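You operate a simulated robot arm through the tools that you are given. There is no shell and no other tool.

You run a simulated robot arm. Do the job below in one go: nothing can be reset, and whatever is moved stays where it is left.

JOB
Plug in the brass lamp, switch it on and set the lamp knob to 1.
Fine: move the green tin off the socket onto the desk.
Where things are to end (x, y in the base frame): green tin within 60 mm of [380, -330].
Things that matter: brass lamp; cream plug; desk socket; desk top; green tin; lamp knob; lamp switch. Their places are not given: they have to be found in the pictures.

Only the result counts: the job must be done as asked and must still hold three seconds after the hand-in. Knocking over, shifting, dropping, spilling or breaking anything else fails it.

ROBOT AND FRAMES
A 7-joint arm with a fingered hand, fixed in place. Base frame: the origin is at the foot of the arm, x ahead of it, y to its left, z up; the work surface is at about z = 735. Lengths are in mm, angles in degrees, forces in N, time in s.
With the tool pointing down near the work surface it reaches from about 320 to 720 mm from the base axis. Its first joint turns from -166.0 to 166.0 degrees. Payload 4 kg.
The tool frame sits at the grasp point between the pads (the TCP): z along the fingers, y along the line on which they close. The tips reach 26 mm beyond it. The gripper opens to 148 mm. The gripper's body begins 73 mm behind the TCP. The gripper is a hand of 3 fingers: y runs from the thumb to the fingers, the wrist lies at [0, 0, -239] in the tool frame, and closing takes about 1.5 s.
Orientation is that of the tool frame in the base frame, as a unit quaternion [x, y, z, w]. With the fingers straight down and closing along the base's y, the tool's x points along the base's -x, its y along +y and its z along -z.

CONTROLS
- The arm moves only by the tool jog_arm. Its argument "commands" is one flat list of numbers, 6 for each row, row after row: the shift along the tool's x, y, z in mm, then the turn, a rotation vector about the tool's x, y, z in degrees. In form: [tx, ty, tz, rx, ry, rz, tx, ty, tz, rx, ry, rz, ...]. A call has 1 to 20 rows; each row shifts and turns the commanded pose from where the row before left it, along the tool's axes as they then stand. "grip" is the closure, from 0 (fully open) to 1 (shut), set as the call begins (left out, the last holds). Each row takes 0.2 s and may step no farther than 50 mm and 8.6 degrees from the row before; otherwise, or with a gripper value out of range, the whole call is refused. Where a pose cannot be reached the arm comes as near as it can. A force on the tool above 40 N (or 10 N above the force at the start of the call, whichever is more), or a blocked arm, ends the call early, and 0.2 s more pass. Each finger travels about 72 mm/s and halts on what it meets, pressing with about 31 N; the grip force reading is that of the motor and also rises with nothing between the fingers. The clock runs only during rows and for 0.2 s after the last one: add rows that do not move to give the fingers time. The reply holds the time, the measured pose of the TCP, the force on the tool along the base axes, the opening and the grip force, in the units named above and with some noise, with the torque about the TCP (base axes, N m) and any sound that the robot's microphone picked up.
- Cameras (640 x 400 px; columns grow to the right, rows downward): "scene" is fixed at [399.9, -651.1, 1500.7]; the picture's right is [0.96, -0.29, 0.00], its down [-0.27, -0.89, -0.37] and it looks along [0.11, 0.36, -0.93] (base axes); focal length 334 px, centre (320, 200). "wrist" rides on the gripper at [68, -39, -90] in the tool frame; the picture's right is [0.50, 0.87, 0.00], its down [-0.66, 0.38, -0.65] and it looks along [-0.57, 0.33, 0.76] (tool axes); focal length 222 px, centre (320, 200).
- grab_frame(camera): a new picture of that camera. The clock stands still meanwhile.
- move_column(by): slides the trunk up (or, below 0, down) by that many mm; the arm rides with it, the base frame stays. It gives what a move gives, with no picture.
- finger_targets(finger1, finger2, thumb_bend): sets how far each is bent, from 0 (flat) to 1 (curled in); at 0.3 the hand is open as for a grip, at 0.7 the pads meet at the TCP. One left out holds its place. A second passes; each finger stops where it meets its share of the squeeze, and holds until it gets a number again. A gripper value or a shape takes the hand back. It gives what a move gives, with no picture; readings hold the bend of each and the force on the fingers (four entries, about 0 where the hand has none), thumb and palm.
- preshape(shape): the hand has 3 fingers and takes this shape, open, in about a second: jaw (thumb against the fingers, like two jaws); tri (thumb and two fingers); tip (a fingertip pinch); poke (one finger out to press); point (the index stretched); flat (the hand flat); cup (the hand cupped); fist (a fist). The gripper value then closes the fingers along that shape, each until it touches; the sizes above hold for jaw. It gives what a move gives, with no picture.
- locate(camera, pixels): for up to 12 pixels [column, row] of the newest picture of that camera ("zoom" is the newest enlarged one), the place [x, y, z] in the base frame of the surface seen there, good to about 3 mm. The clock stands still meanwhile.
- inspect(camera, box): a new picture of the part [left, top, right, bottom] of that camera's present view, enlarged. The clock stands still meanwhile.
- sign_off(): hands the job in; it is judged then, once.

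Open the gripper and draw the arm clear of the work before you hand the job in, unless the task says otherwise.

The tools are called after "Emit:" as name(argument=value, ...) on one line, values as JSON. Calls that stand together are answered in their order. jog_arm: Moves the arm, as the interface text tells. Its arguments: {"type":"object","properties":{"commands":{"type":"array","items":{"type":"number"}},"grip":{"type":"number"}},"required":["commands"]} The other tools are called the same way: move_column (by) slides the trunk up or down; preshape (shape) gives the hand a shape; finger_targets (finger1, finger2, thumb_bend) moves the fingers one by one; grab_frame (camera) takes a picture; locate (camera, pixels) gives the place of the surface under pixels of a picture; inspect (camera, box) takes an enlarged picture of a part of a camera's view; sign_off () hands the job in.

At the start:

```text
time: 0.0
eef_pos: [292.4, -409.7, 1065.8]
orientation: [0.001, 1.0, 0.0, 0.0]
wrist_force: [1.5, 0.2, -0.1]
ft_torque: [0.04, 0.03, 0.0]
grip_width: 148.0
grasp_force: 0.0
shape: jaw
bend: [0.3, 0.3, 0.3]
finger forces: [0.0, 0.0, 0.0, 0.0, 0.0, 0.1]
trunk travel left (down, up): [-500.0, 90.0]
```

scene: 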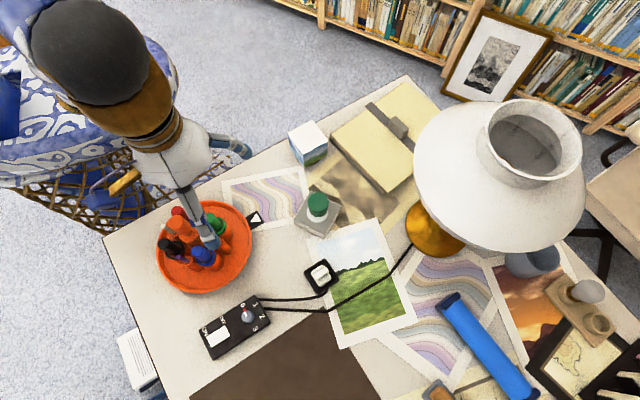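
wrist: 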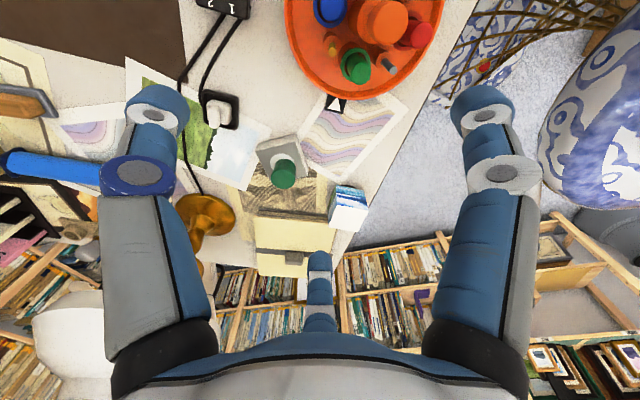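

I start with enlarged views of the control box (about 235,325), the plug (about 320,275) and the tin (about 317,205) in the scene picture.

Emit:
inspect(camera="scene", box=[190, 250, 350, 370])

Emit:
locate(camera="scene", pixels=[[317, 198], [318, 210], [305, 222], [335, 215], [320, 272], [322, 285], [218, 336], [247, 315], [245, 305], [255, 218], [205, 320], [265, 322]])

Emit:
inspect(camera="scene", box=[260, 160, 360, 240])

```text
3.33 times, centred on (270, 310) of scene
```

zoom: 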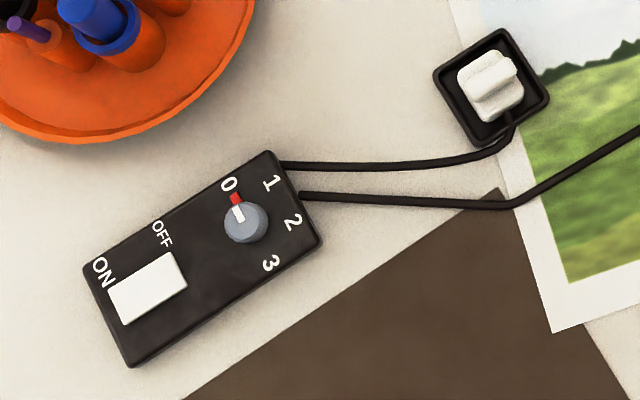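

```text
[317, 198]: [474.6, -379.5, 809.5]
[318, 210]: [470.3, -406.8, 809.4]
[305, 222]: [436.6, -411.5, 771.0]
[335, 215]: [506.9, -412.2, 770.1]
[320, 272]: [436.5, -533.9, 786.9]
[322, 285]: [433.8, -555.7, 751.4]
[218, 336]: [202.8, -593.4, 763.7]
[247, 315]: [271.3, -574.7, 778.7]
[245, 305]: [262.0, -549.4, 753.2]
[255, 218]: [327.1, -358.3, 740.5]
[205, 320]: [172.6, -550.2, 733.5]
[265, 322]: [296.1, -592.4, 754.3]
```

```text
5.00 times, centred on (310, 200) of scene
```

zoom: 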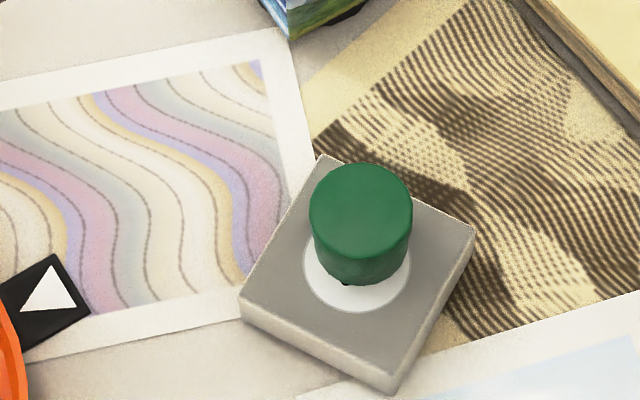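

The tin is a small green cylinder on the grey socket box. I measure the socket corners, the tin outline and the neighbours.

Emit:
locate(camera="zoom", pixels=[[322, 158], [472, 228], [393, 372], [243, 297], [315, 205], [408, 205], [360, 168], [362, 238], [362, 275], [362, 305], [318, 270], [45, 300]])

Emit:
inspect(camera="wrist", box=[180, 80, 360, 200])

Emit:
inspect(camera="scene", box=[140, 160, 300, 300])

```text
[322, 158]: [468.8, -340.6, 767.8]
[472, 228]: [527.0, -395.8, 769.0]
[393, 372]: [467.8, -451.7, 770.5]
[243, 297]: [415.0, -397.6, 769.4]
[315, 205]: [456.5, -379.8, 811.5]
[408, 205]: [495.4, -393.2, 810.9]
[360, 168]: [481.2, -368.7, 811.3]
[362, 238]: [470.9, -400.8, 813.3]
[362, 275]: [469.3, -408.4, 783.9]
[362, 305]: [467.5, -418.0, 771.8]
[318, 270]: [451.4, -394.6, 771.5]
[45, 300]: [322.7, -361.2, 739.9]
```

```text
3.33 times, centred on (270, 140) of wrist
```

zoom: 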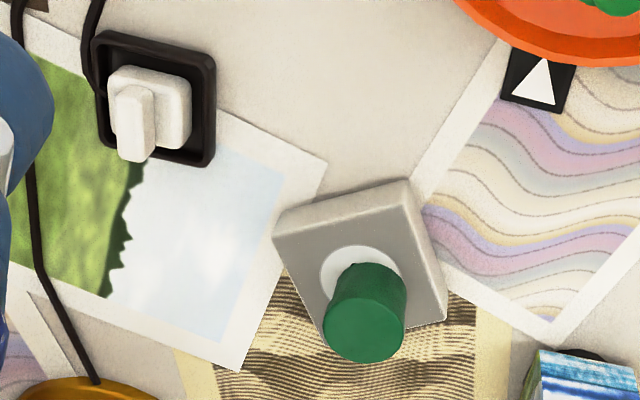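

```text
2.86 times, centred on (220, 230) of scene
```

zoom: 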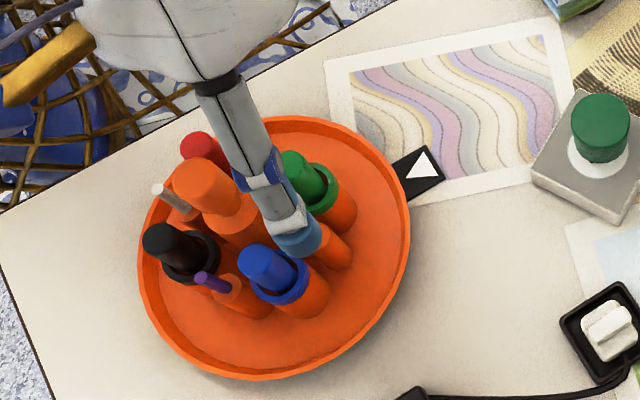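

Before moving I measure the lamp shade, the small white box, the yellow folder and the tray contents for clearance.

Emit:
grab_frame(camera="scene")

Emit:
locate(camera="scene", pixels=[[415, 160], [430, 200], [470, 238], [520, 245], [440, 125], [415, 235], [310, 130], [325, 160], [385, 180], [388, 120], [247, 205], [215, 222]])

Emit:
inspect(camera="scene", box=[360, 90, 600, 270])

```text
taken
```

scene: 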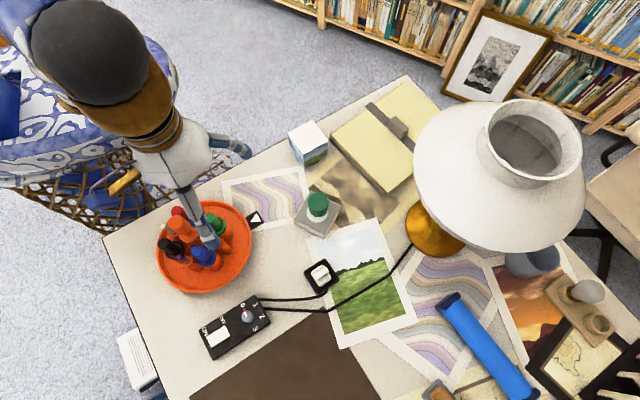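

```text
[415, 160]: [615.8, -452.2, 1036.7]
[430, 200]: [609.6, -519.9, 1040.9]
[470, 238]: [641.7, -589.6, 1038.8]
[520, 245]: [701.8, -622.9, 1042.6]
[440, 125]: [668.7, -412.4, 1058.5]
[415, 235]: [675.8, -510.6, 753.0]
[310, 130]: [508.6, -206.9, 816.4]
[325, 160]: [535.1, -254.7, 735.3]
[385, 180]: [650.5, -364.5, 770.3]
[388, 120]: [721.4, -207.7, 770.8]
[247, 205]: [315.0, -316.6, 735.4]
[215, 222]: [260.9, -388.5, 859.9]
```

```text
2.22 times, centred on (480, 180) of scene
```

zoom: 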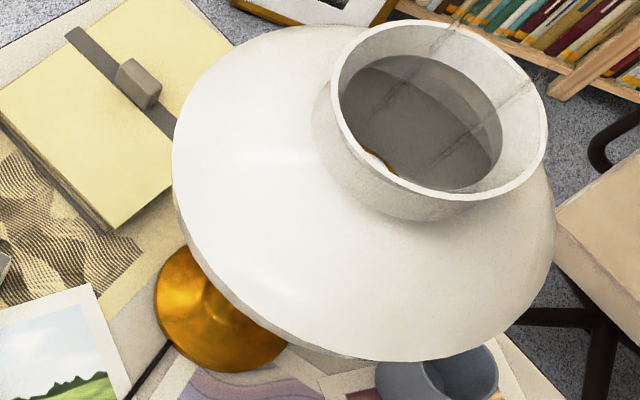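

The shade's rim starts at about x=605 and z=1040, so the area over the socket (470,-396) is clear. I move above the tin and look from the wrist.

Emit:
jog_arm(commands=[-36.6, 4.2, 26, 0, 0, 0, -36.6, 4.2, 26, 0, 0, 0, -36.6, 4.2, 26, 0, 0, 0, -36.6, 4.2, 26, 0, 0, 0, -36.6, 4.2, 26, 0, 0, 0, 0, 0, 0, 0, 0, 0])

Emit:
grab_frame(camera="wrist")

Emit:
grab_frame(camera="scene")

```text
time: 1.4
eef_pos: [476.4, -388.7, 936.0]
orientation: [0.001, 1.0, 0.0, 0.0]
wrist_force: [-0.4, -0.2, 0.5]
ft_torque: [0.0, -0.04, 0.03]
grip_width: 148.1
grasp_force: 0.1
shape: jaw
bend: [0.3, 0.3, 0.3]
finger forces: [0.0, 0.1, 0.1, 0.0, 0.0, 0.0]
trunk travel left (down, up): [-500.0, 90.0]
```

```text
taken
```

wrist: 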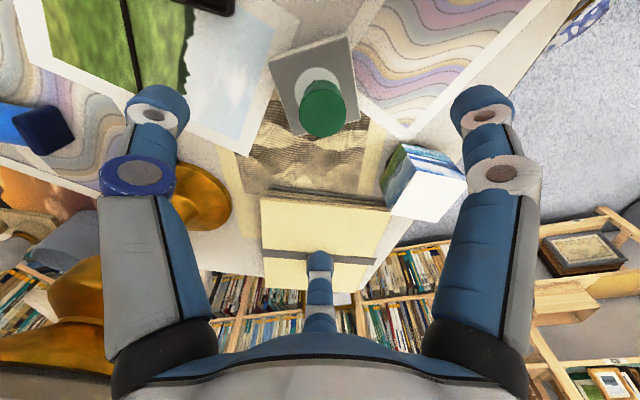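

```text
taken
```

scene: 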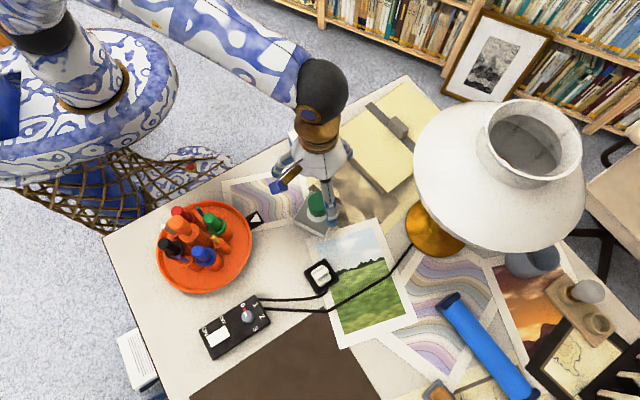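

The wrist picture shows three fingers, at about (150,110), (480,110) and (320,265). I enlarge the hand in the scene view to understand their layout.

Emit:
inspect(camera="scene", box=[255, 130, 375, 240])

Emit:
locate(camera="wrist", pixels=[[155, 100], [480, 100], [320, 262], [322, 105], [345, 100], [300, 110], [322, 88], [280, 60], [350, 45], [135, 110], [505, 105], [320, 290]])

```text
3.64 times, centred on (315, 185) of scene
```

zoom: 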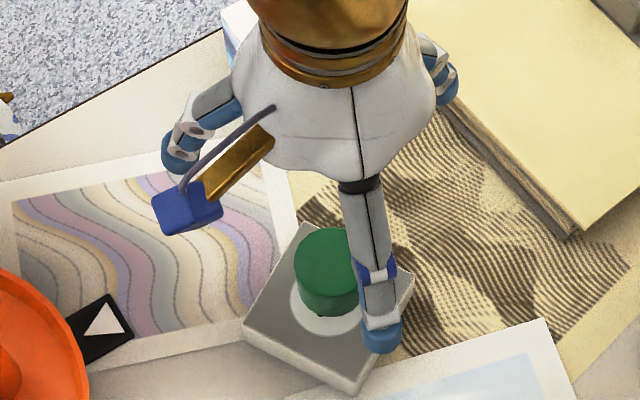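

```text
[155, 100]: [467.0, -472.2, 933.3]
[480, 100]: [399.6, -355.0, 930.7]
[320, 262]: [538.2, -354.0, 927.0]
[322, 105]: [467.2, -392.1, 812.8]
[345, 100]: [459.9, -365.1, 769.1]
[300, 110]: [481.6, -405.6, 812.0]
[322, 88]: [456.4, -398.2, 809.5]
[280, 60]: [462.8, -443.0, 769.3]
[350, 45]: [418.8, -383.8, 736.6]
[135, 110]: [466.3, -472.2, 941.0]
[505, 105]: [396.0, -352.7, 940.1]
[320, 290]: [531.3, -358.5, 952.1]
```

Fingers sit 120° apart around the TCP, each at about 75 mm radius. I zoom on the tin with the wrist camera for its exact centre.

Emit:
inspect(camera="wrist", box=[260, 30, 380, 140])

```text
3.64 times, centred on (320, 85) of wrist
```

zoom: 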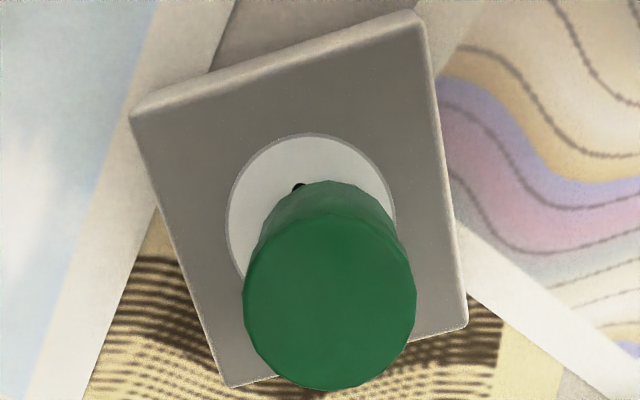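

Emit:
locate(camera="zoom", pixels=[[248, 300], [413, 300], [330, 218], [330, 383], [330, 300], [298, 187], [230, 225], [392, 215], [310, 136], [140, 115], [415, 18], [463, 325]])

```text
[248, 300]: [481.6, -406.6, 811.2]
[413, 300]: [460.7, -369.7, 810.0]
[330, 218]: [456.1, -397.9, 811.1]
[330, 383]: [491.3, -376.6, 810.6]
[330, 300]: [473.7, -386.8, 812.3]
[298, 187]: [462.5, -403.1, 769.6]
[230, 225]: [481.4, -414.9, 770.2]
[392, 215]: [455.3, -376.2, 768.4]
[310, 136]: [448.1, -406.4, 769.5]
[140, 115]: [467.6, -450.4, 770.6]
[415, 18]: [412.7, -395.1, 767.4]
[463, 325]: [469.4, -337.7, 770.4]
```

Tin centre is about (473,-387.5), top z 811, radius 21; one socket hole shows at (462.5,-403). I descend over it and close.

Emit:
jog_arm(commands=[3.4, 1.2, 45, 0, 0, 0, 0, 0, 45, 0, 0, 0, 0, 0, 30, 0, 0, 0, 0, 0, 12, 0, 0, 0, 0, 0, 0, 0, 0, 0, 0, 0, 0, 0, 0, 0])

Emit:
grab_frame(camera="wrist")

Emit:
inspect(camera="scene", box=[255, 130, 375, 240])

```text
time: 2.8
eef_pos: [473.0, -387.2, 803.2]
orientation: [0.0, 1.0, 0.0, 0.0]
wrist_force: [0.3, 0.2, -0.6]
ft_torque: [0.0, -0.02, 0.01]
grip_width: 148.2
grasp_force: 0.1
shape: jaw
bend: [0.3, 0.3, 0.3]
finger forces: [0.1, 0.0, 0.0, 0.0, 0.0, 0.0]
trunk travel left (down, up): [-500.0, 90.0]
```

```text
taken
```

wrist: 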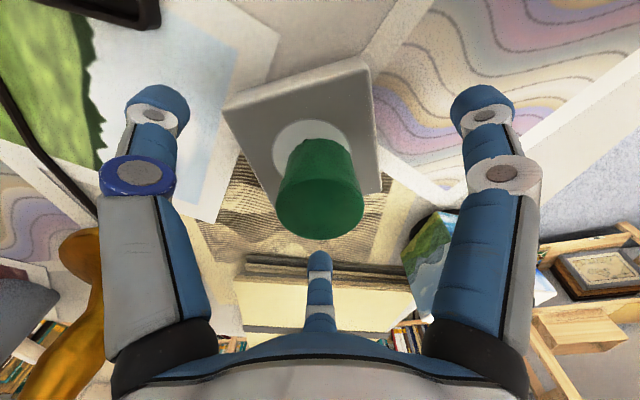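

```text
3.64 times, centred on (315, 185) of scene
```

zoom: 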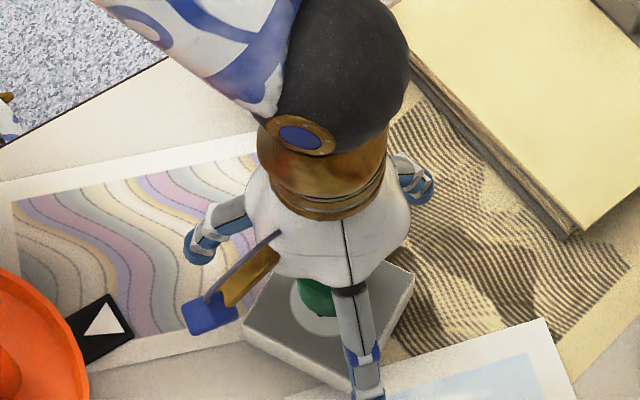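

The tin sits between the three fingers with clear space all round. I close the hand on it.

Emit:
jog_arm(commands=[0, 0, 0, 0, 0, 0, 0, 0, 0, 0, 0, 0, 0, 0, 0, 0, 0, 0, 0, 0, 0, 0, 0, 0, 0, 0, 0, 0, 0, 0, 0, 0, 0, 0, 0, 0, 0, 0, 0, 0, 0, 0, 0, 0, 0, 0, 0, 0], grip=1)

Emit:
grab_frame(camera="wrist")

```text
time: 4.6
eef_pos: [473.8, -387.7, 804.3]
orientation: [0.0, 1.0, 0.0, 0.0]
wrist_force: [-0.4, -0.1, 0.2]
ft_torque: [0.0, 0.04, -0.01]
grip_width: 39.1
grasp_force: 31.1
shape: jaw
bend: [0.76, 0.76, 0.7]
finger forces: [27.7, 27.7, 0.0, 0.0, 28.3, 0.0]
trunk travel left (down, up): [-500.0, 90.0]
```

```text
taken
```

wrist: 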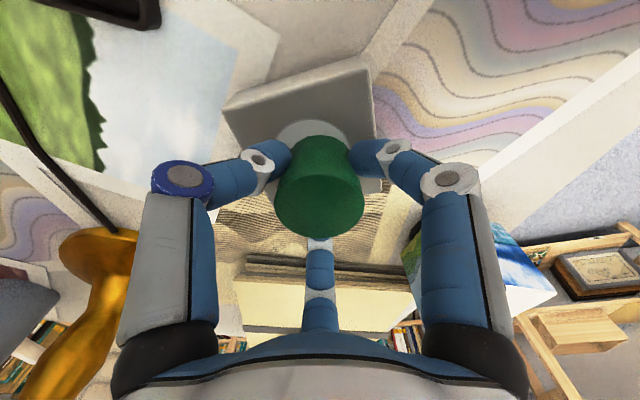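

Grip holds at 39 mm opening with about 28 N on each finger. I lift the tin 70 mm and carry it over to about (395,-328).

Emit:
jog_arm(commands=[0, 0, -10, 0, 0, 0, 0, 0, -30, 0, 0, 0, 0, 0, -30, 0, 0, 0, 26.3, 20, 0, 0, 0, 0, 26.3, 20, 0, 0, 0, 0, 26.2, 19.7, 0, 0, 0, 0, 0, 0, 0, 0, 0, 0])

Emit:
inspect(camera="scene", box=[150, 110, 350, 240])

Emit:
grab_frame(camera="wrist")

```text
time: 6.2
eef_pos: [393.2, -328.0, 874.6]
orientation: [0.001, 1.0, 0.0, 0.0]
wrist_force: [-0.4, -0.4, -0.7]
ft_torque: [0.03, 0.01, 0.01]
grip_width: 39.0
grasp_force: 30.8
shape: jaw
bend: [0.76, 0.76, 0.7]
finger forces: [27.9, 27.8, 0.1, 0.0, 28.4, 0.1]
trunk travel left (down, up): [-500.0, 90.0]
```

```text
3.08 times, centred on (250, 175) of scene
```

zoom: 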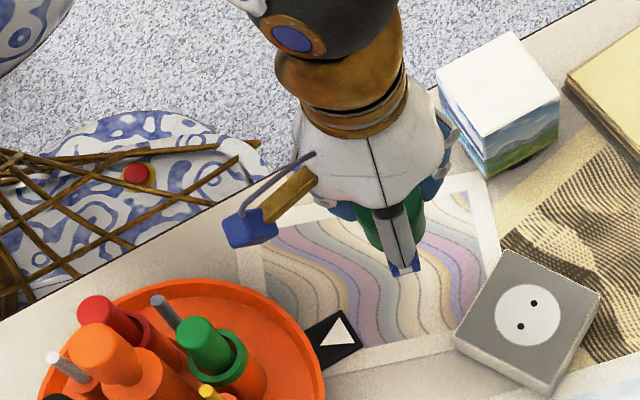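

```text
taken
```

wrist: 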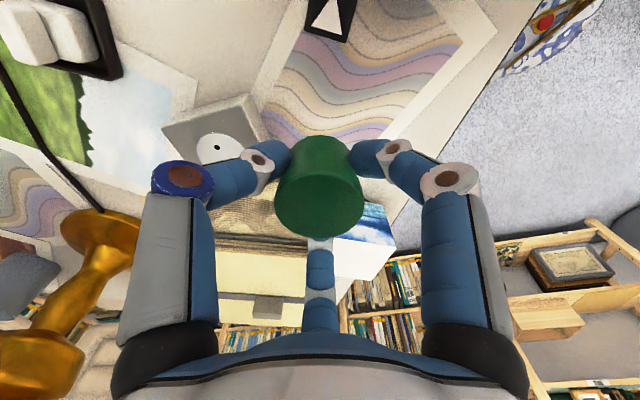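

The socket is now uncovered, with two holes at zoom (534,303) and (521,326). I measure them, then lower the tin with small final steps.

Emit:
locate(camera="zoom", pixels=[[534, 303], [521, 326], [496, 316], [562, 314], [530, 284], [528, 346]])

Emit:
jog_arm(commands=[0, 0, 40, 0, 0, 0, 0, 0, 40, 0, 0, 0, 0, 0, 18, 0, 0, 0, 0, 0, 3, 0, 0, 0, 0, 0, 0, 0, 0, 0])

```text
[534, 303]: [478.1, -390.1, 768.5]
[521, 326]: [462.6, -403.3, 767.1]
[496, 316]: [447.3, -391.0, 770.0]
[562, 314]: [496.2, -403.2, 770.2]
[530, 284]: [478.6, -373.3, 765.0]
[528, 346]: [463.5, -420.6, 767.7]
```

```text
time: 7.4
eef_pos: [392.8, -329.0, 772.9]
orientation: [0.0, 1.0, 0.0, 0.0]
wrist_force: [-0.6, -0.6, -0.6]
ft_torque: [0.01, 0.01, -0.01]
grip_width: 39.4
grasp_force: 30.8
shape: jaw
bend: [0.76, 0.76, 0.7]
finger forces: [27.7, 27.9, 0.0, 0.1, 28.4, 0.1]
trunk travel left (down, up): [-500.0, 90.0]
```

No contact yet at z 772.9. I go on in 1 mm steps, watching the force.

Emit:
jog_arm(commands=[0, 0, 1, 0, 0, 0, 0, 0, 1, 0, 0, 0, 0, 0, 0, 0, 0, 0])

Emit:
jog_arm(commands=[0, 0, 1, 0, 0, 0, 0, 0, 0, 0, 0, 0])

```text
time: 8.2
eef_pos: [393.3, -328.0, 770.8]
orientation: [0.0, 1.0, 0.0, -0.001]
wrist_force: [0.3, -0.6, -0.6]
ft_torque: [0.03, 0.02, 0.02]
grip_width: 39.1
grasp_force: 31.7
shape: jaw
bend: [0.76, 0.76, 0.7]
finger forces: [27.7, 27.8, 0.0, 0.0, 28.5, 0.0]
trunk travel left (down, up): [-500.0, 90.0]
```

```text
time: 8.8
eef_pos: [393.3, -328.0, 770.7]
orientation: [0.0, 1.0, 0.0, 0.0]
wrist_force: [-0.2, 0.1, -0.9]
ft_torque: [0.0, -0.01, 0.02]
grip_width: 39.2
grasp_force: 31.0
shape: jaw
bend: [0.76, 0.76, 0.7]
finger forces: [27.7, 27.7, 0.1, 0.1, 28.4, 0.1]
trunk travel left (down, up): [-500.0, 90.0]
```

Still no contact force. Two more 1 mm steps.

Emit:
jog_arm(commands=[0, 0, 1, 0, 0, 0, 0, 0, 0, 0, 0, 0])

Emit:
jog_arm(commands=[0, 0, 1, 0, 0, 0, 0, 0, 0, 0, 0, 0])

```text
time: 9.4
eef_pos: [393.1, -328.4, 769.5]
orientation: [0.0, 1.0, 0.0, 0.001]
wrist_force: [0.3, -0.7, -1.1]
ft_torque: [0.0, -0.02, 0.0]
grip_width: 39.1
grasp_force: 30.6
shape: jaw
bend: [0.76, 0.76, 0.7]
finger forces: [27.7, 27.7, 0.1, 0.1, 28.3, 0.1]
trunk travel left (down, up): [-500.0, 90.0]
```

```text
time: 10.0
eef_pos: [392.1, -329.1, 768.3]
orientation: [0.0, 1.0, 0.0, 0.0]
wrist_force: [-0.4, 0.1, 2.1]
ft_torque: [-0.05, 0.02, -0.02]
grip_width: 39.4
grasp_force: 31.2
shape: jaw
bend: [0.76, 0.76, 0.7]
finger forces: [28.1, 28.0, 0.0, 0.0, 28.6, 0.0]
trunk travel left (down, up): [-500.0, 90.0]
```

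The force has risen to 2.1 N upward, so the tin is on the desk. I open the hand and lift off straight up.

Emit:
jog_arm(commands=[0, 0, 0, 0, 0, 0, 0, 0, 0, 0, 0, 0, 0, 0, 0, 0, 0, 0, 0, 0, 0, 0, 0, 0, 0, 0, 0, 0, 0, 0, 0, 0, 0, 0, 0, 0, 0, 0, 0, 0, 0, 0, 0, 0, 0, 0, 0, 0, 0, 0, -30, 0, 0, 0, 0, 0, -45, 0, 0, 0, 0, 0, -45, 0, 0, 0, 0, 0, -40, 0, 0, 0], grip=0)

Emit:
grab_frame(camera="wrist")

Emit:
inspect(camera="scene", box=[200, 150, 380, 310])

```text
time: 12.6
eef_pos: [394.2, -328.8, 929.3]
orientation: [0.001, 1.0, 0.001, 0.0]
wrist_force: [-0.1, 0.0, -0.2]
ft_torque: [0.02, 0.01, -0.04]
grip_width: 147.7
grasp_force: 0.2
shape: jaw
bend: [0.3, 0.3, 0.3]
finger forces: [0.0, 0.0, 0.1, 0.1, 0.1, 0.0]
trunk travel left (down, up): [-500.0, 90.0]
```

```text
taken
```

wrist: 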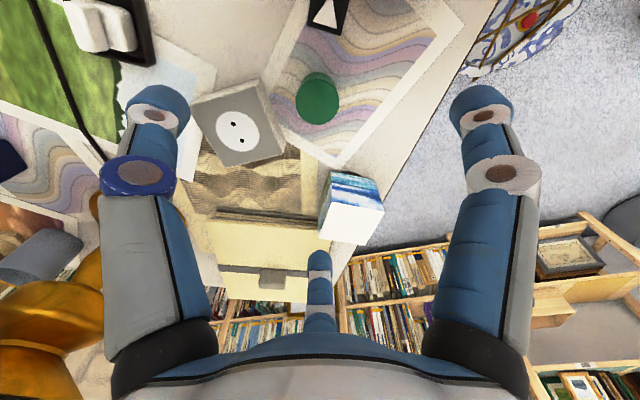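

```text
2.50 times, centred on (290, 230) of scene
```

zoom: 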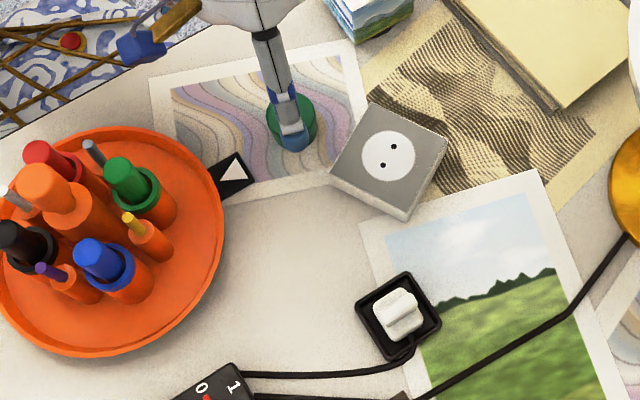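

The tin stands on the desk. I zoom the wrist camera on the socket face for accurate hole positions.

Emit:
inspect(camera="wrist", box=[190, 75, 290, 170])

Emit:
locate(camera="wrist", pixels=[[317, 90], [300, 95], [335, 95]])

```text
4.21 times, centred on (240, 122) of wrist
```

zoom: 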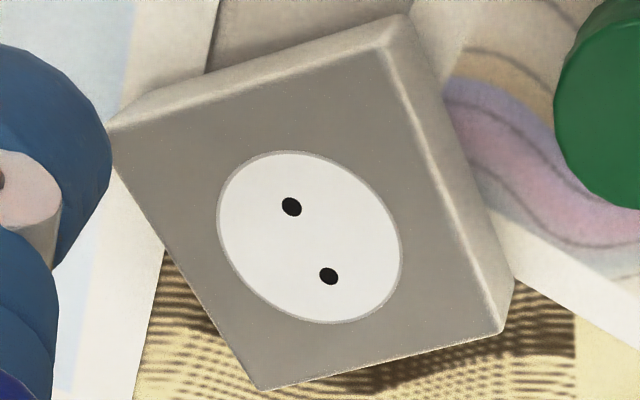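

```text
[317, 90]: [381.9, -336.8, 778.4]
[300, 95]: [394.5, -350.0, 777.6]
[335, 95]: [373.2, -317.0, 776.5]
```

Emit:
locate(camera="zoom", pixels=[[291, 207], [328, 276], [218, 230], [401, 260], [290, 153], [335, 321], [117, 123], [385, 50], [503, 330], [262, 388]])

```text
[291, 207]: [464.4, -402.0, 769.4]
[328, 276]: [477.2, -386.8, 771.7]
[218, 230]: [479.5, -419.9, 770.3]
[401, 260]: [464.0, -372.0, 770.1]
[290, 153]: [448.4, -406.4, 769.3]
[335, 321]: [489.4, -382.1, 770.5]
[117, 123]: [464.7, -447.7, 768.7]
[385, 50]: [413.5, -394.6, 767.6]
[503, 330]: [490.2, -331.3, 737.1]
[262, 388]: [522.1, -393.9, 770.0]
```

Socket centre is about (470.3,-395.7) with the hole line at about 45° in the base frame. Next I move over the plug at about (436,-535) for a close look.

Emit:
jog_arm(commands=[-8, -41, 0, 0, 0, 0, -8, -41, 0, 0, 0, 0, -8, -41, 0, 0, 0, 0, -8, -41, 0, 0, 0, 0, -8, -41, 0, 0, 0, 0, 0, 0, 0, 0, 0, 0])

Emit:
grab_frame(camera="wrist")

Emit:
inspect(camera="wrist", box=[250, 20, 400, 140])

Emit:
inspect(camera="scene", box=[290, 245, 350, 305])

```text
time: 14.0
eef_pos: [434.4, -532.6, 926.9]
orientation: [0.0, 1.0, 0.001, -0.001]
wrist_force: [-0.3, 0.0, -0.6]
ft_torque: [-0.02, 0.0, 0.0]
grip_width: 147.8
grasp_force: 0.2
shape: jaw
bend: [0.3, 0.3, 0.3]
finger forces: [0.0, 0.0, 0.0, 0.0, 0.1, 0.0]
trunk travel left (down, up): [-500.0, 90.0]
```

```text
taken
```

wrist: 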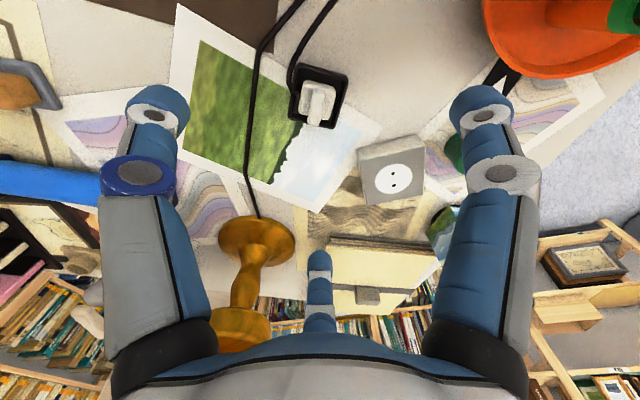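

```text
3.33 times, centred on (325, 80) of wrist
```

zoom: 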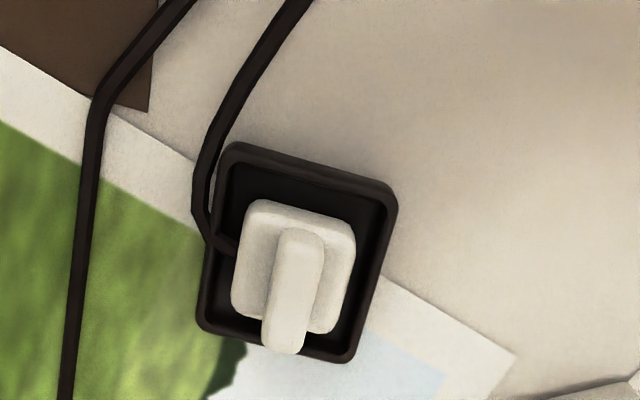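

```text
6.67 times, centred on (320, 275) of scene
```

zoom: 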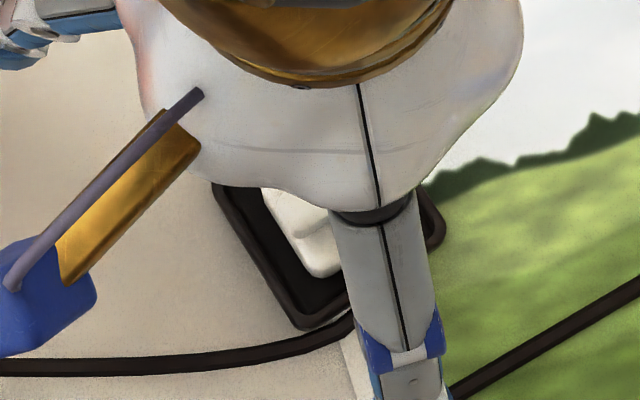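

I take a tighter wrist zoom of the plug to measure its body and ridge.

Emit:
inspect(camera="wrist", box=[285, 55, 355, 135])

```text
5.00 times, centred on (320, 95) of wrist
```

zoom: 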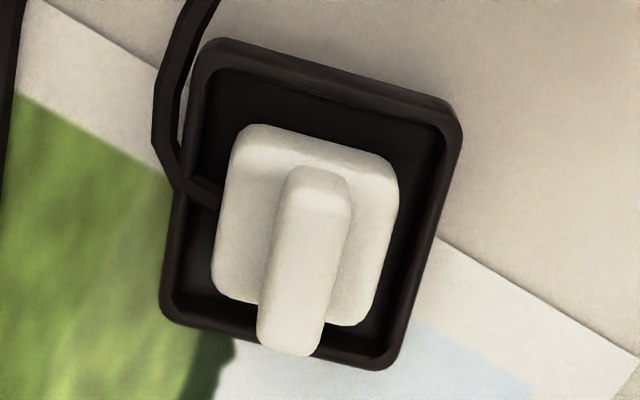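

Emit:
locate(camera="zoom", pixels=[[288, 190], [348, 195], [262, 335], [320, 340], [310, 260], [240, 135], [392, 170], [218, 285], [365, 315], [210, 200], [205, 50], [455, 125]])

Emit:
locate(camera="wrist", pixels=[[297, 121], [336, 127], [345, 75]])

```text
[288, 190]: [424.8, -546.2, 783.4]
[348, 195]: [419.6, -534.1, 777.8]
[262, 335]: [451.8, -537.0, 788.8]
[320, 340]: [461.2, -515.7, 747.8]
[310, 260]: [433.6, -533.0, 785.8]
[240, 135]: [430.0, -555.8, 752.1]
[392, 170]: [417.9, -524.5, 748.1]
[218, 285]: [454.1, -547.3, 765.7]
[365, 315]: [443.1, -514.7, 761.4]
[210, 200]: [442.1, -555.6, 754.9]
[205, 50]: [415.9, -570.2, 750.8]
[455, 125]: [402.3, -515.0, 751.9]
```

```text
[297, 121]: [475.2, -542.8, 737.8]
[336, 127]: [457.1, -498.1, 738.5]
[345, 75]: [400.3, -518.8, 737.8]
```

The plug ridge runs from about (422,-541) to (452,-531), top z about 787, roughly 12 mm wide and angled about 18°. I try the "tip" shape in free air to see how it pinches.

Emit:
preshape(shape="tip")

Emit:
grab_frame(camera="wrist")

```text
time: 14.9
eef_pos: [435.7, -532.3, 928.0]
orientation: [0.0, 1.0, 0.0, -0.001]
wrist_force: [0.1, -0.1, -0.8]
ft_torque: [0.02, -0.02, -0.04]
grip_width: 147.7
grasp_force: 0.1
shape: tip
bend: [0.3, 0.3, 0.3]
finger forces: [0.1, 0.0, 0.0, 0.0, 0.0, 0.0]
trunk travel left (down, up): [-500.0, 90.0]
```

```text
taken
```

wrist: 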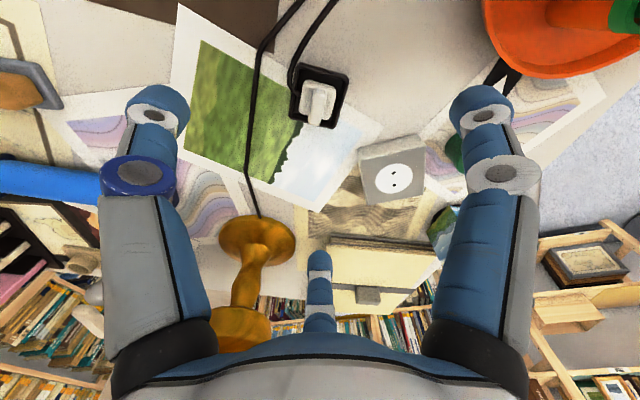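

The layout is unchanged when open. I close it in the air to see which fingers meet.

Emit:
jog_arm(commands=[0, 0, 0, 0, 0, 0, 0, 0, 0, 0, 0, 0, 0, 0, 0, 0, 0, 0, 0, 0, 0, 0, 0, 0, 0, 0, 0, 0, 0, 0, 0, 0, 0, 0, 0, 0, 0, 0, 0, 0, 0, 0, 0, 0, 0, 0, 0, 0], grip=0.9)

Emit:
grab_frame(camera="wrist")

```text
time: 16.7
eef_pos: [435.2, -532.1, 928.3]
orientation: [0.001, 1.0, 0.0, 0.0]
wrist_force: [0.1, 0.4, -0.2]
ft_torque: [0.0, -0.02, 0.0]
grip_width: 15.1
grasp_force: 0.1
shape: tip
bend: [0.73, 0.73, 0.7]
finger forces: [0.0, 0.0, 0.0, 0.1, 0.1, 0.0]
trunk travel left (down, up): [-500.0, 90.0]
```

```text
taken
```

wrist: 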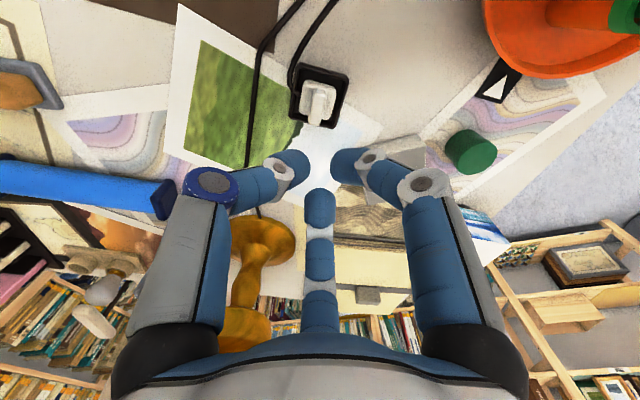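

All fingers close at 120° even in "tip". I reopen and shift toward (340,-430) so both cameras can see the plug unobstructed for a precise ridge measurement.

Emit:
jog_arm(commands=[24, 28, 0, 0, 0, 0, 24, 28, 0, 0, 0, 0, 24, 28, 0, 0, 0, 0, 24, 16, 0, 0, 0, 0, 0, 0, 0, 0, 0, 0], grip=0)

Emit:
inspect(camera="scene", box=[295, 250, 345, 300])

```text
time: 17.9
eef_pos: [337.1, -431.6, 928.2]
orientation: [0.0, 1.0, 0.0, 0.0]
wrist_force: [0.0, -0.1, -0.4]
ft_torque: [0.0, -0.01, -0.01]
grip_width: 148.0
grasp_force: 0.1
shape: tip
bend: [0.3, 0.3, 0.3]
finger forces: [0.1, 0.0, 0.0, 0.0, 0.0, 0.0]
trunk travel left (down, up): [-500.0, 90.0]
```

```text
8.00 times, centred on (320, 275) of scene
```

zoom: 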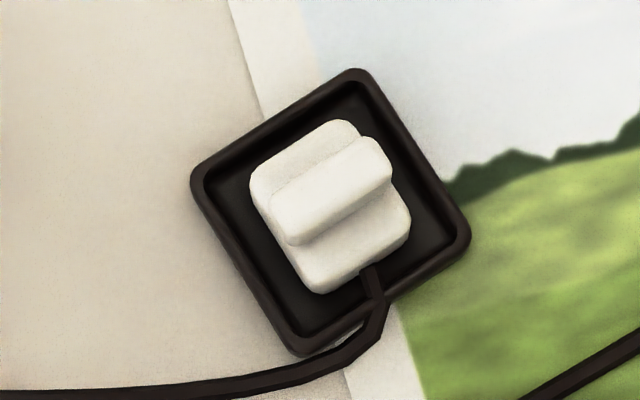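

Emit:
locate(camera="zoom", pixels=[[272, 200], [366, 140], [293, 243], [390, 185], [331, 180], [258, 178], [345, 125], [320, 285], [408, 222], [320, 255], [300, 160], [372, 270]])

Emit:
grab_frame(camera="wrist")

```text
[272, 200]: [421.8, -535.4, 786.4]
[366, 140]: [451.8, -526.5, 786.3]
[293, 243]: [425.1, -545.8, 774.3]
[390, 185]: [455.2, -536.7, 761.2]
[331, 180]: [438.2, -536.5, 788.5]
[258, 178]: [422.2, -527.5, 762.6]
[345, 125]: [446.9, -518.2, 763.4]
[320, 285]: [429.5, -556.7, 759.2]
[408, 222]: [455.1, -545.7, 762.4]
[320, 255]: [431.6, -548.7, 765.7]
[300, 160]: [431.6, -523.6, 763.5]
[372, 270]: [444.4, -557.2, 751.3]
```

```text
taken
```

wrist: 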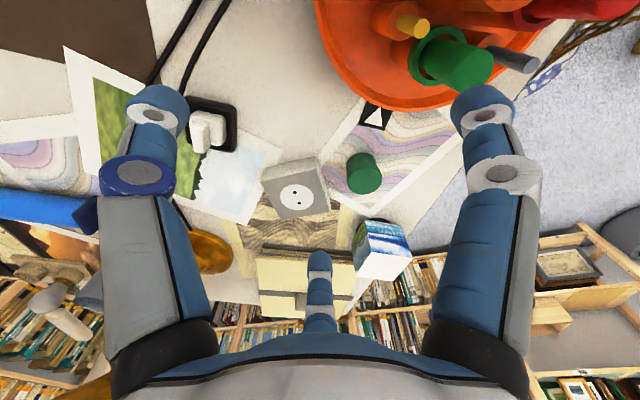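

Ridge centre is about (438,-536.5), angle about 18°, top z 787, body top z 763. I go over it with the hand turned 18° so the thumb faces the ridge's long side, stopping at z about 850.

Emit:
jog_arm(commands=[-25.2, -26.2, 0, 0, 0, 0, -25.2, -26.2, 0, 0, 0, 0, -25.2, -26.2, 0, 0, 0, 0, -25.3, -26.3, 0, 0, 0, 0, 0, 0, 0, 0, 0, -6, 0, 0, 0, 0, 0, -6, 0, 0, 0, 0, 0, -6, 0, 0, 40, 0, 0, 0, 0, 0, 38, 0, 0, 0, 0, 0, 0, 0, 0, 0])

Emit:
grab_frame(camera="wrist")

Emit:
inspect(camera="wrist", box=[260, 90, 380, 200])

```text
time: 20.1
eef_pos: [436.6, -535.7, 849.7]
orientation: [-0.156, 0.988, 0.001, 0.0]
wrist_force: [-0.2, 0.1, -0.3]
ft_torque: [0.0, -0.03, -0.01]
grip_width: 148.1
grasp_force: 0.0
shape: tip
bend: [0.3, 0.3, 0.3]
finger forces: [0.1, 0.0, 0.0, 0.0, 0.1, 0.1]
out of reach, approached as far as the arm can: row 4
trunk travel left (down, up): [-500.0, 90.0]
```

```text
taken
```

wrist: 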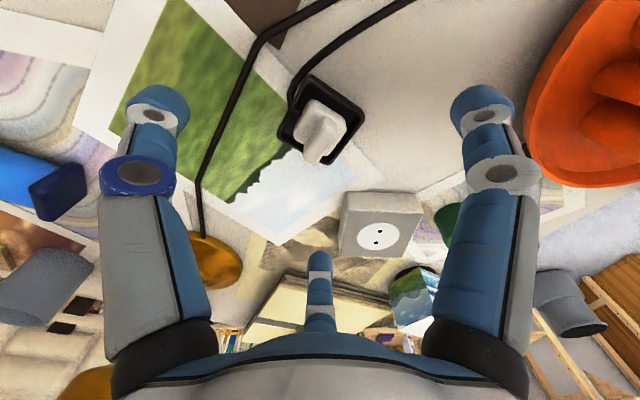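

```text
3.64 times, centred on (320, 145) of wrist
```

zoom: 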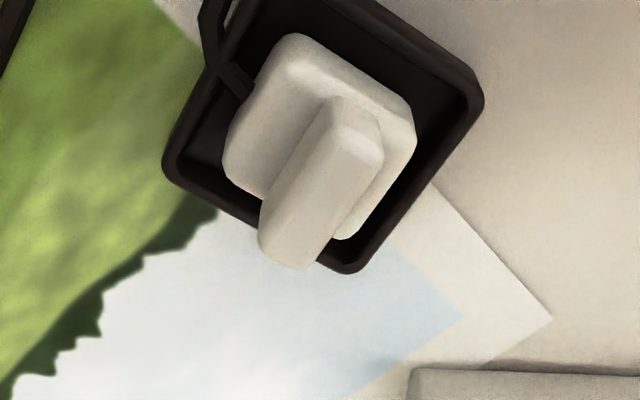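

I measure the ridge again from this closer view.

Emit:
locate(camera="zoom", pixels=[[330, 102], [375, 150], [262, 240], [305, 265], [318, 185], [295, 40], [408, 110], [230, 165], [350, 232], [280, 100], [400, 140], [345, 130]])

```text
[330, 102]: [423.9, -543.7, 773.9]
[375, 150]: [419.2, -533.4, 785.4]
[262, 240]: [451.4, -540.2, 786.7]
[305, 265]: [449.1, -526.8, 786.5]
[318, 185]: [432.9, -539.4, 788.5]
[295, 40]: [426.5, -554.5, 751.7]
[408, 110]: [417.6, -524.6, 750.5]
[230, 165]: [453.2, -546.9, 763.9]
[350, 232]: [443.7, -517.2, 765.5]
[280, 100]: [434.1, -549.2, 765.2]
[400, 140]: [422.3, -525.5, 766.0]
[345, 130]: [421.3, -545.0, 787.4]
```

The ridge is parallel to the tool's x axis, with its centre about 2 mm off the TCP. I correct, descend to z about 793 (tips just above the plug body) and close.

Emit:
jog_arm(commands=[1.7, -0.8, 30, 0, 0, 0, 0, 0, 20, 0, 0, 0, 0, 0, 7, 0, 0, 0, 0, 0, 0, 0, 0, 0])

Emit:
grab_frame(camera="wrist")

```text
time: 21.1
eef_pos: [434.9, -536.6, 793.2]
orientation: [-0.157, 0.988, 0.0, 0.0]
wrist_force: [-0.1, 0.0, 0.0]
ft_torque: [-0.01, 0.02, 0.01]
grip_width: 148.0
grasp_force: 0.0
shape: tip
bend: [0.3, 0.3, 0.3]
finger forces: [0.0, 0.0, 0.0, 0.0, 0.1, 0.1]
trunk travel left (down, up): [-500.0, 90.0]
```

```text
taken
```

wrist: 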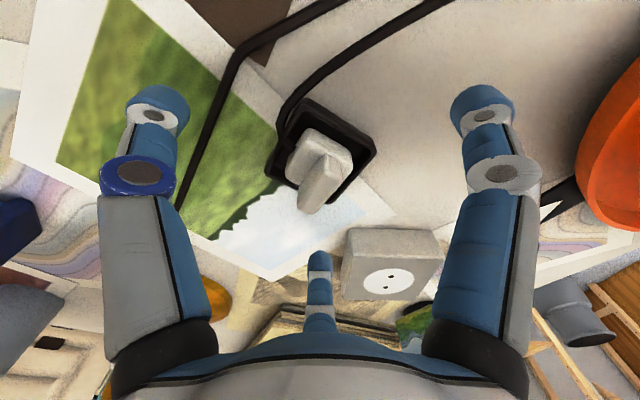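

I zoom in to check that the ridge is centred between the fingers before closing.

Emit:
inspect(camera="wrist", box=[270, 110, 370, 220])

```text
3.64 times, centred on (320, 165) of wrist
```

zoom: 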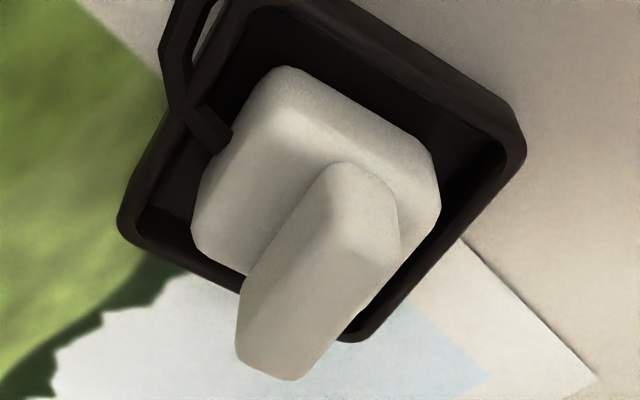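

Emit:
locate(camera="zoom", pixels=[[315, 300], [345, 228], [382, 262], [245, 345], [292, 372], [335, 265], [275, 335]])

```text
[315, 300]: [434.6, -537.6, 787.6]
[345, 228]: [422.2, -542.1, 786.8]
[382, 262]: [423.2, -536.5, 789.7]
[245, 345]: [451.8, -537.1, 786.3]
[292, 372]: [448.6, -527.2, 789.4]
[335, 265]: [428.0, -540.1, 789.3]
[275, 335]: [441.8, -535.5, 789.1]
```

The ridge is centred to within about 1-2 mm of the TCP. I close the hand on it.

Emit:
jog_arm(commands=[0.5, -0.8, 0, 0, 0, 0, 0, 0, 0, 0, 0, 0, 0, 0, 0, 0, 0, 0, 0, 0, 0, 0, 0, 0, 0, 0, 0, 0, 0, 0, 0, 0, 0, 0, 0, 0, 0, 0, 0, 0, 0, 0, 0, 0, 0, 0, 0, 0, 0, 0, 0, 0, 0, 0], grip=1)

Emit:
grab_frame(camera="wrist")

Emit:
inspect(camera="wrist", box=[240, 110, 400, 240])

```text
time: 23.1
eef_pos: [435.1, -537.1, 792.9]
orientation: [-0.157, 0.988, 0.0, 0.0]
wrist_force: [-0.9, 1.0, 0.3]
ft_torque: [0.06, 0.04, 0.04]
grip_width: 13.6
grasp_force: 30.5
shape: tip
bend: [0.74, 0.74, 0.7]
finger forces: [27.6, 22.5, 0.0, 0.1, 26.8, 0.0]
trunk travel left (down, up): [-500.0, 90.0]
```

```text
taken
```

wrist: 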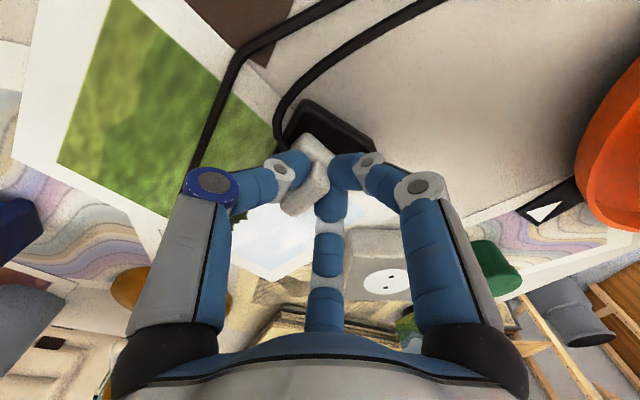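

```text
3.08 times, centred on (320, 175) of wrist
```

zoom: 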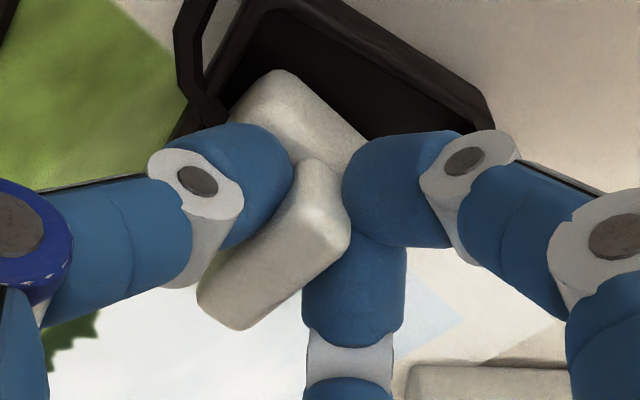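

Thumb and both fingers pinch the ridge's long sides at 13.6 mm opening. I lift slowly.

Emit:
jog_arm(commands=[0, 0, -4, 0, 0, 0, 0, 0, -8, 0, 0, 0, 0, 0, -10, 0, 0, 0, 0, 0, -15, 0, 0, 0, 0, 0, -20, 0, 0, 0, 0, 0, 0, 0, 0, 0])

Emit:
inspect(camera="wrist", box=[240, 110, 400, 240])

Emit:
inspect(camera="scene", box=[240, 190, 400, 310])

```text
time: 24.5
eef_pos: [435.2, -538.3, 849.8]
orientation: [-0.156, 0.988, 0.0, 0.0]
wrist_force: [0.7, -0.2, -1.6]
ft_torque: [0.0, 0.05, -0.01]
grip_width: 13.2
grasp_force: 31.3
shape: tip
bend: [0.74, 0.74, 0.7]
finger forces: [26.7, 22.5, 0.1, 0.0, 27.7, 0.1]
trunk travel left (down, up): [-500.0, 90.0]
```

```text
3.08 times, centred on (320, 175) of wrist
```

zoom: 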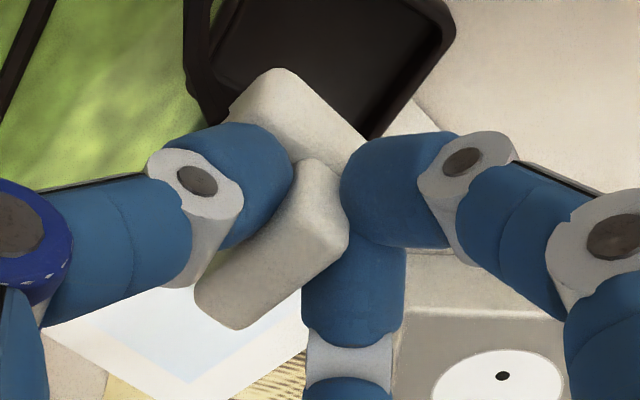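

```text
3.33 times, centred on (320, 250) of scene
```

zoom: 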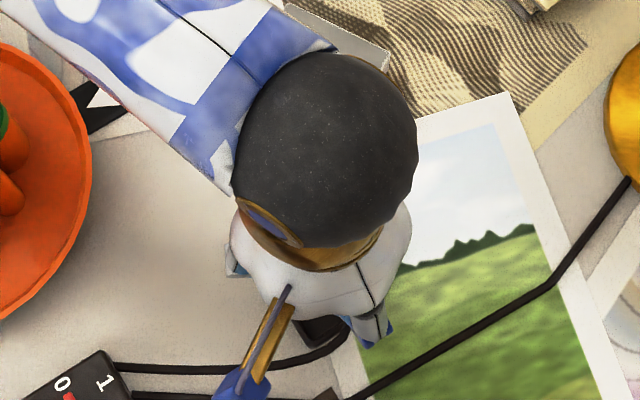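

The plug is out of its holder. To see which way its pins lie, I move back and up, then tilt the hand about 60° so the pin side faces the scene camera.

Emit:
jog_arm(commands=[-5.4, 22, -27, 0, 0, 0, -5.4, 22, -27, 0, 0, 0, -5.4, 22, -27, 0, 0, 0, 0, 0, 0, 8.5, 0, 0, 0, 0, 0, 8.5, 0, 0, 0, 0, 0, 8.5, 0, 0, 0, 0, 0, 8.5, 0, 0, 0, 0, 0, 8.5, 0, 0, 0, 0, 0, 8.5, 0, 0, 0, 0, 0, 8.5, 0, 0, 0, 0, 0, 0, 0, 0])

Emit:
grab_frame(camera="scene")

```text
time: 26.9
eef_pos: [429.0, -467.9, 930.8]
orientation: [-0.136, 0.857, -0.491, 0.077]
wrist_force: [-0.2, -0.3, -0.1]
ft_torque: [0.02, 0.02, -0.02]
grip_width: 12.6
grasp_force: 31.1
shape: tip
bend: [0.74, 0.74, 0.7]
finger forces: [24.2, 19.7, 0.1, 0.0, 26.4, 0.0]
trunk travel left (down, up): [-500.0, 90.0]
```

```text
taken
```

scene: 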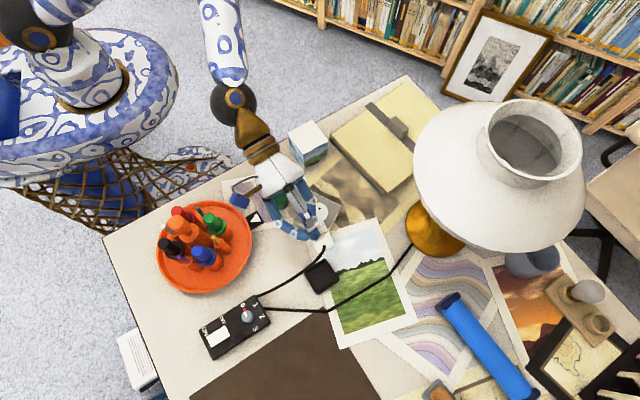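

Emit:
inspect(camera="scene", box=[295, 215, 355, 265])

Emit:
inspect(camera="wrist", box=[240, 110, 400, 240])

```text
8.00 times, centred on (325, 240) of scene
```

zoom: 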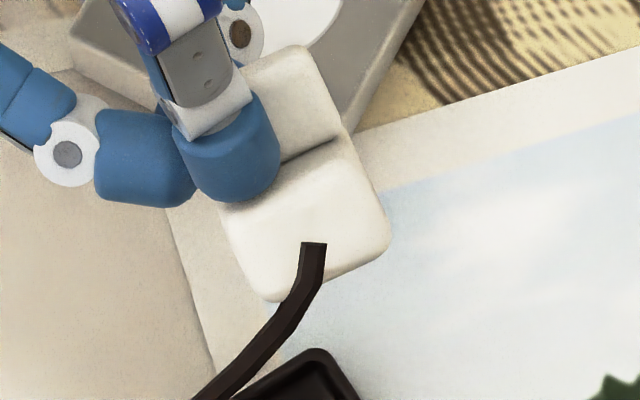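

```text
3.08 times, centred on (320, 175) of wrist
```

zoom: 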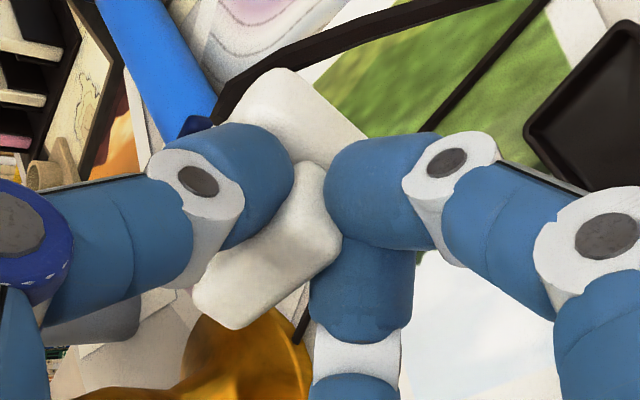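

At 60° tilt the body's side and cord exit are visible but the underside isn't yet. I tilt another 34°.

Emit:
jog_arm(commands=[0, 0, -10, 8.5, 0, 0, 0, 0, -10, 8.5, 0, 0, 0, 0, 0, 8.5, 0, 0, 0, 0, 0, 8.5, 0, 0, 0, 0, 0, 0, 0, 0])

Emit:
grab_frame(camera="scene")

```text
time: 28.1
eef_pos: [423.9, -452.6, 939.6]
orientation: [0.107, -0.676, 0.72, -0.114]
wrist_force: [0.9, 0.6, -1.1]
ft_torque: [0.0, 0.02, 0.03]
grip_width: 11.9
grasp_force: 30.2
shape: tip
bend: [0.74, 0.74, 0.7]
finger forces: [24.5, 19.6, 0.0, 0.0, 26.4, 0.0]
trunk travel left (down, up): [-500.0, 90.0]
```

```text
taken
```

scene: 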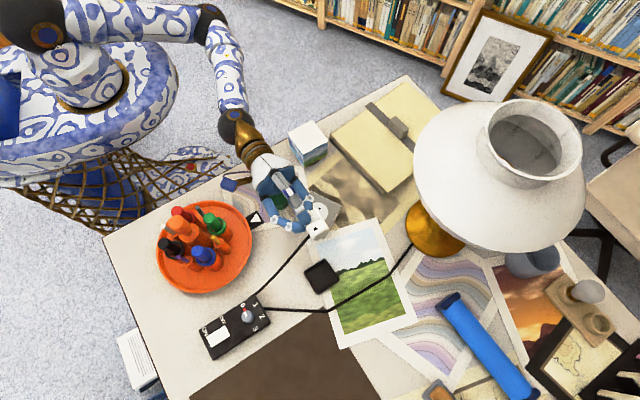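

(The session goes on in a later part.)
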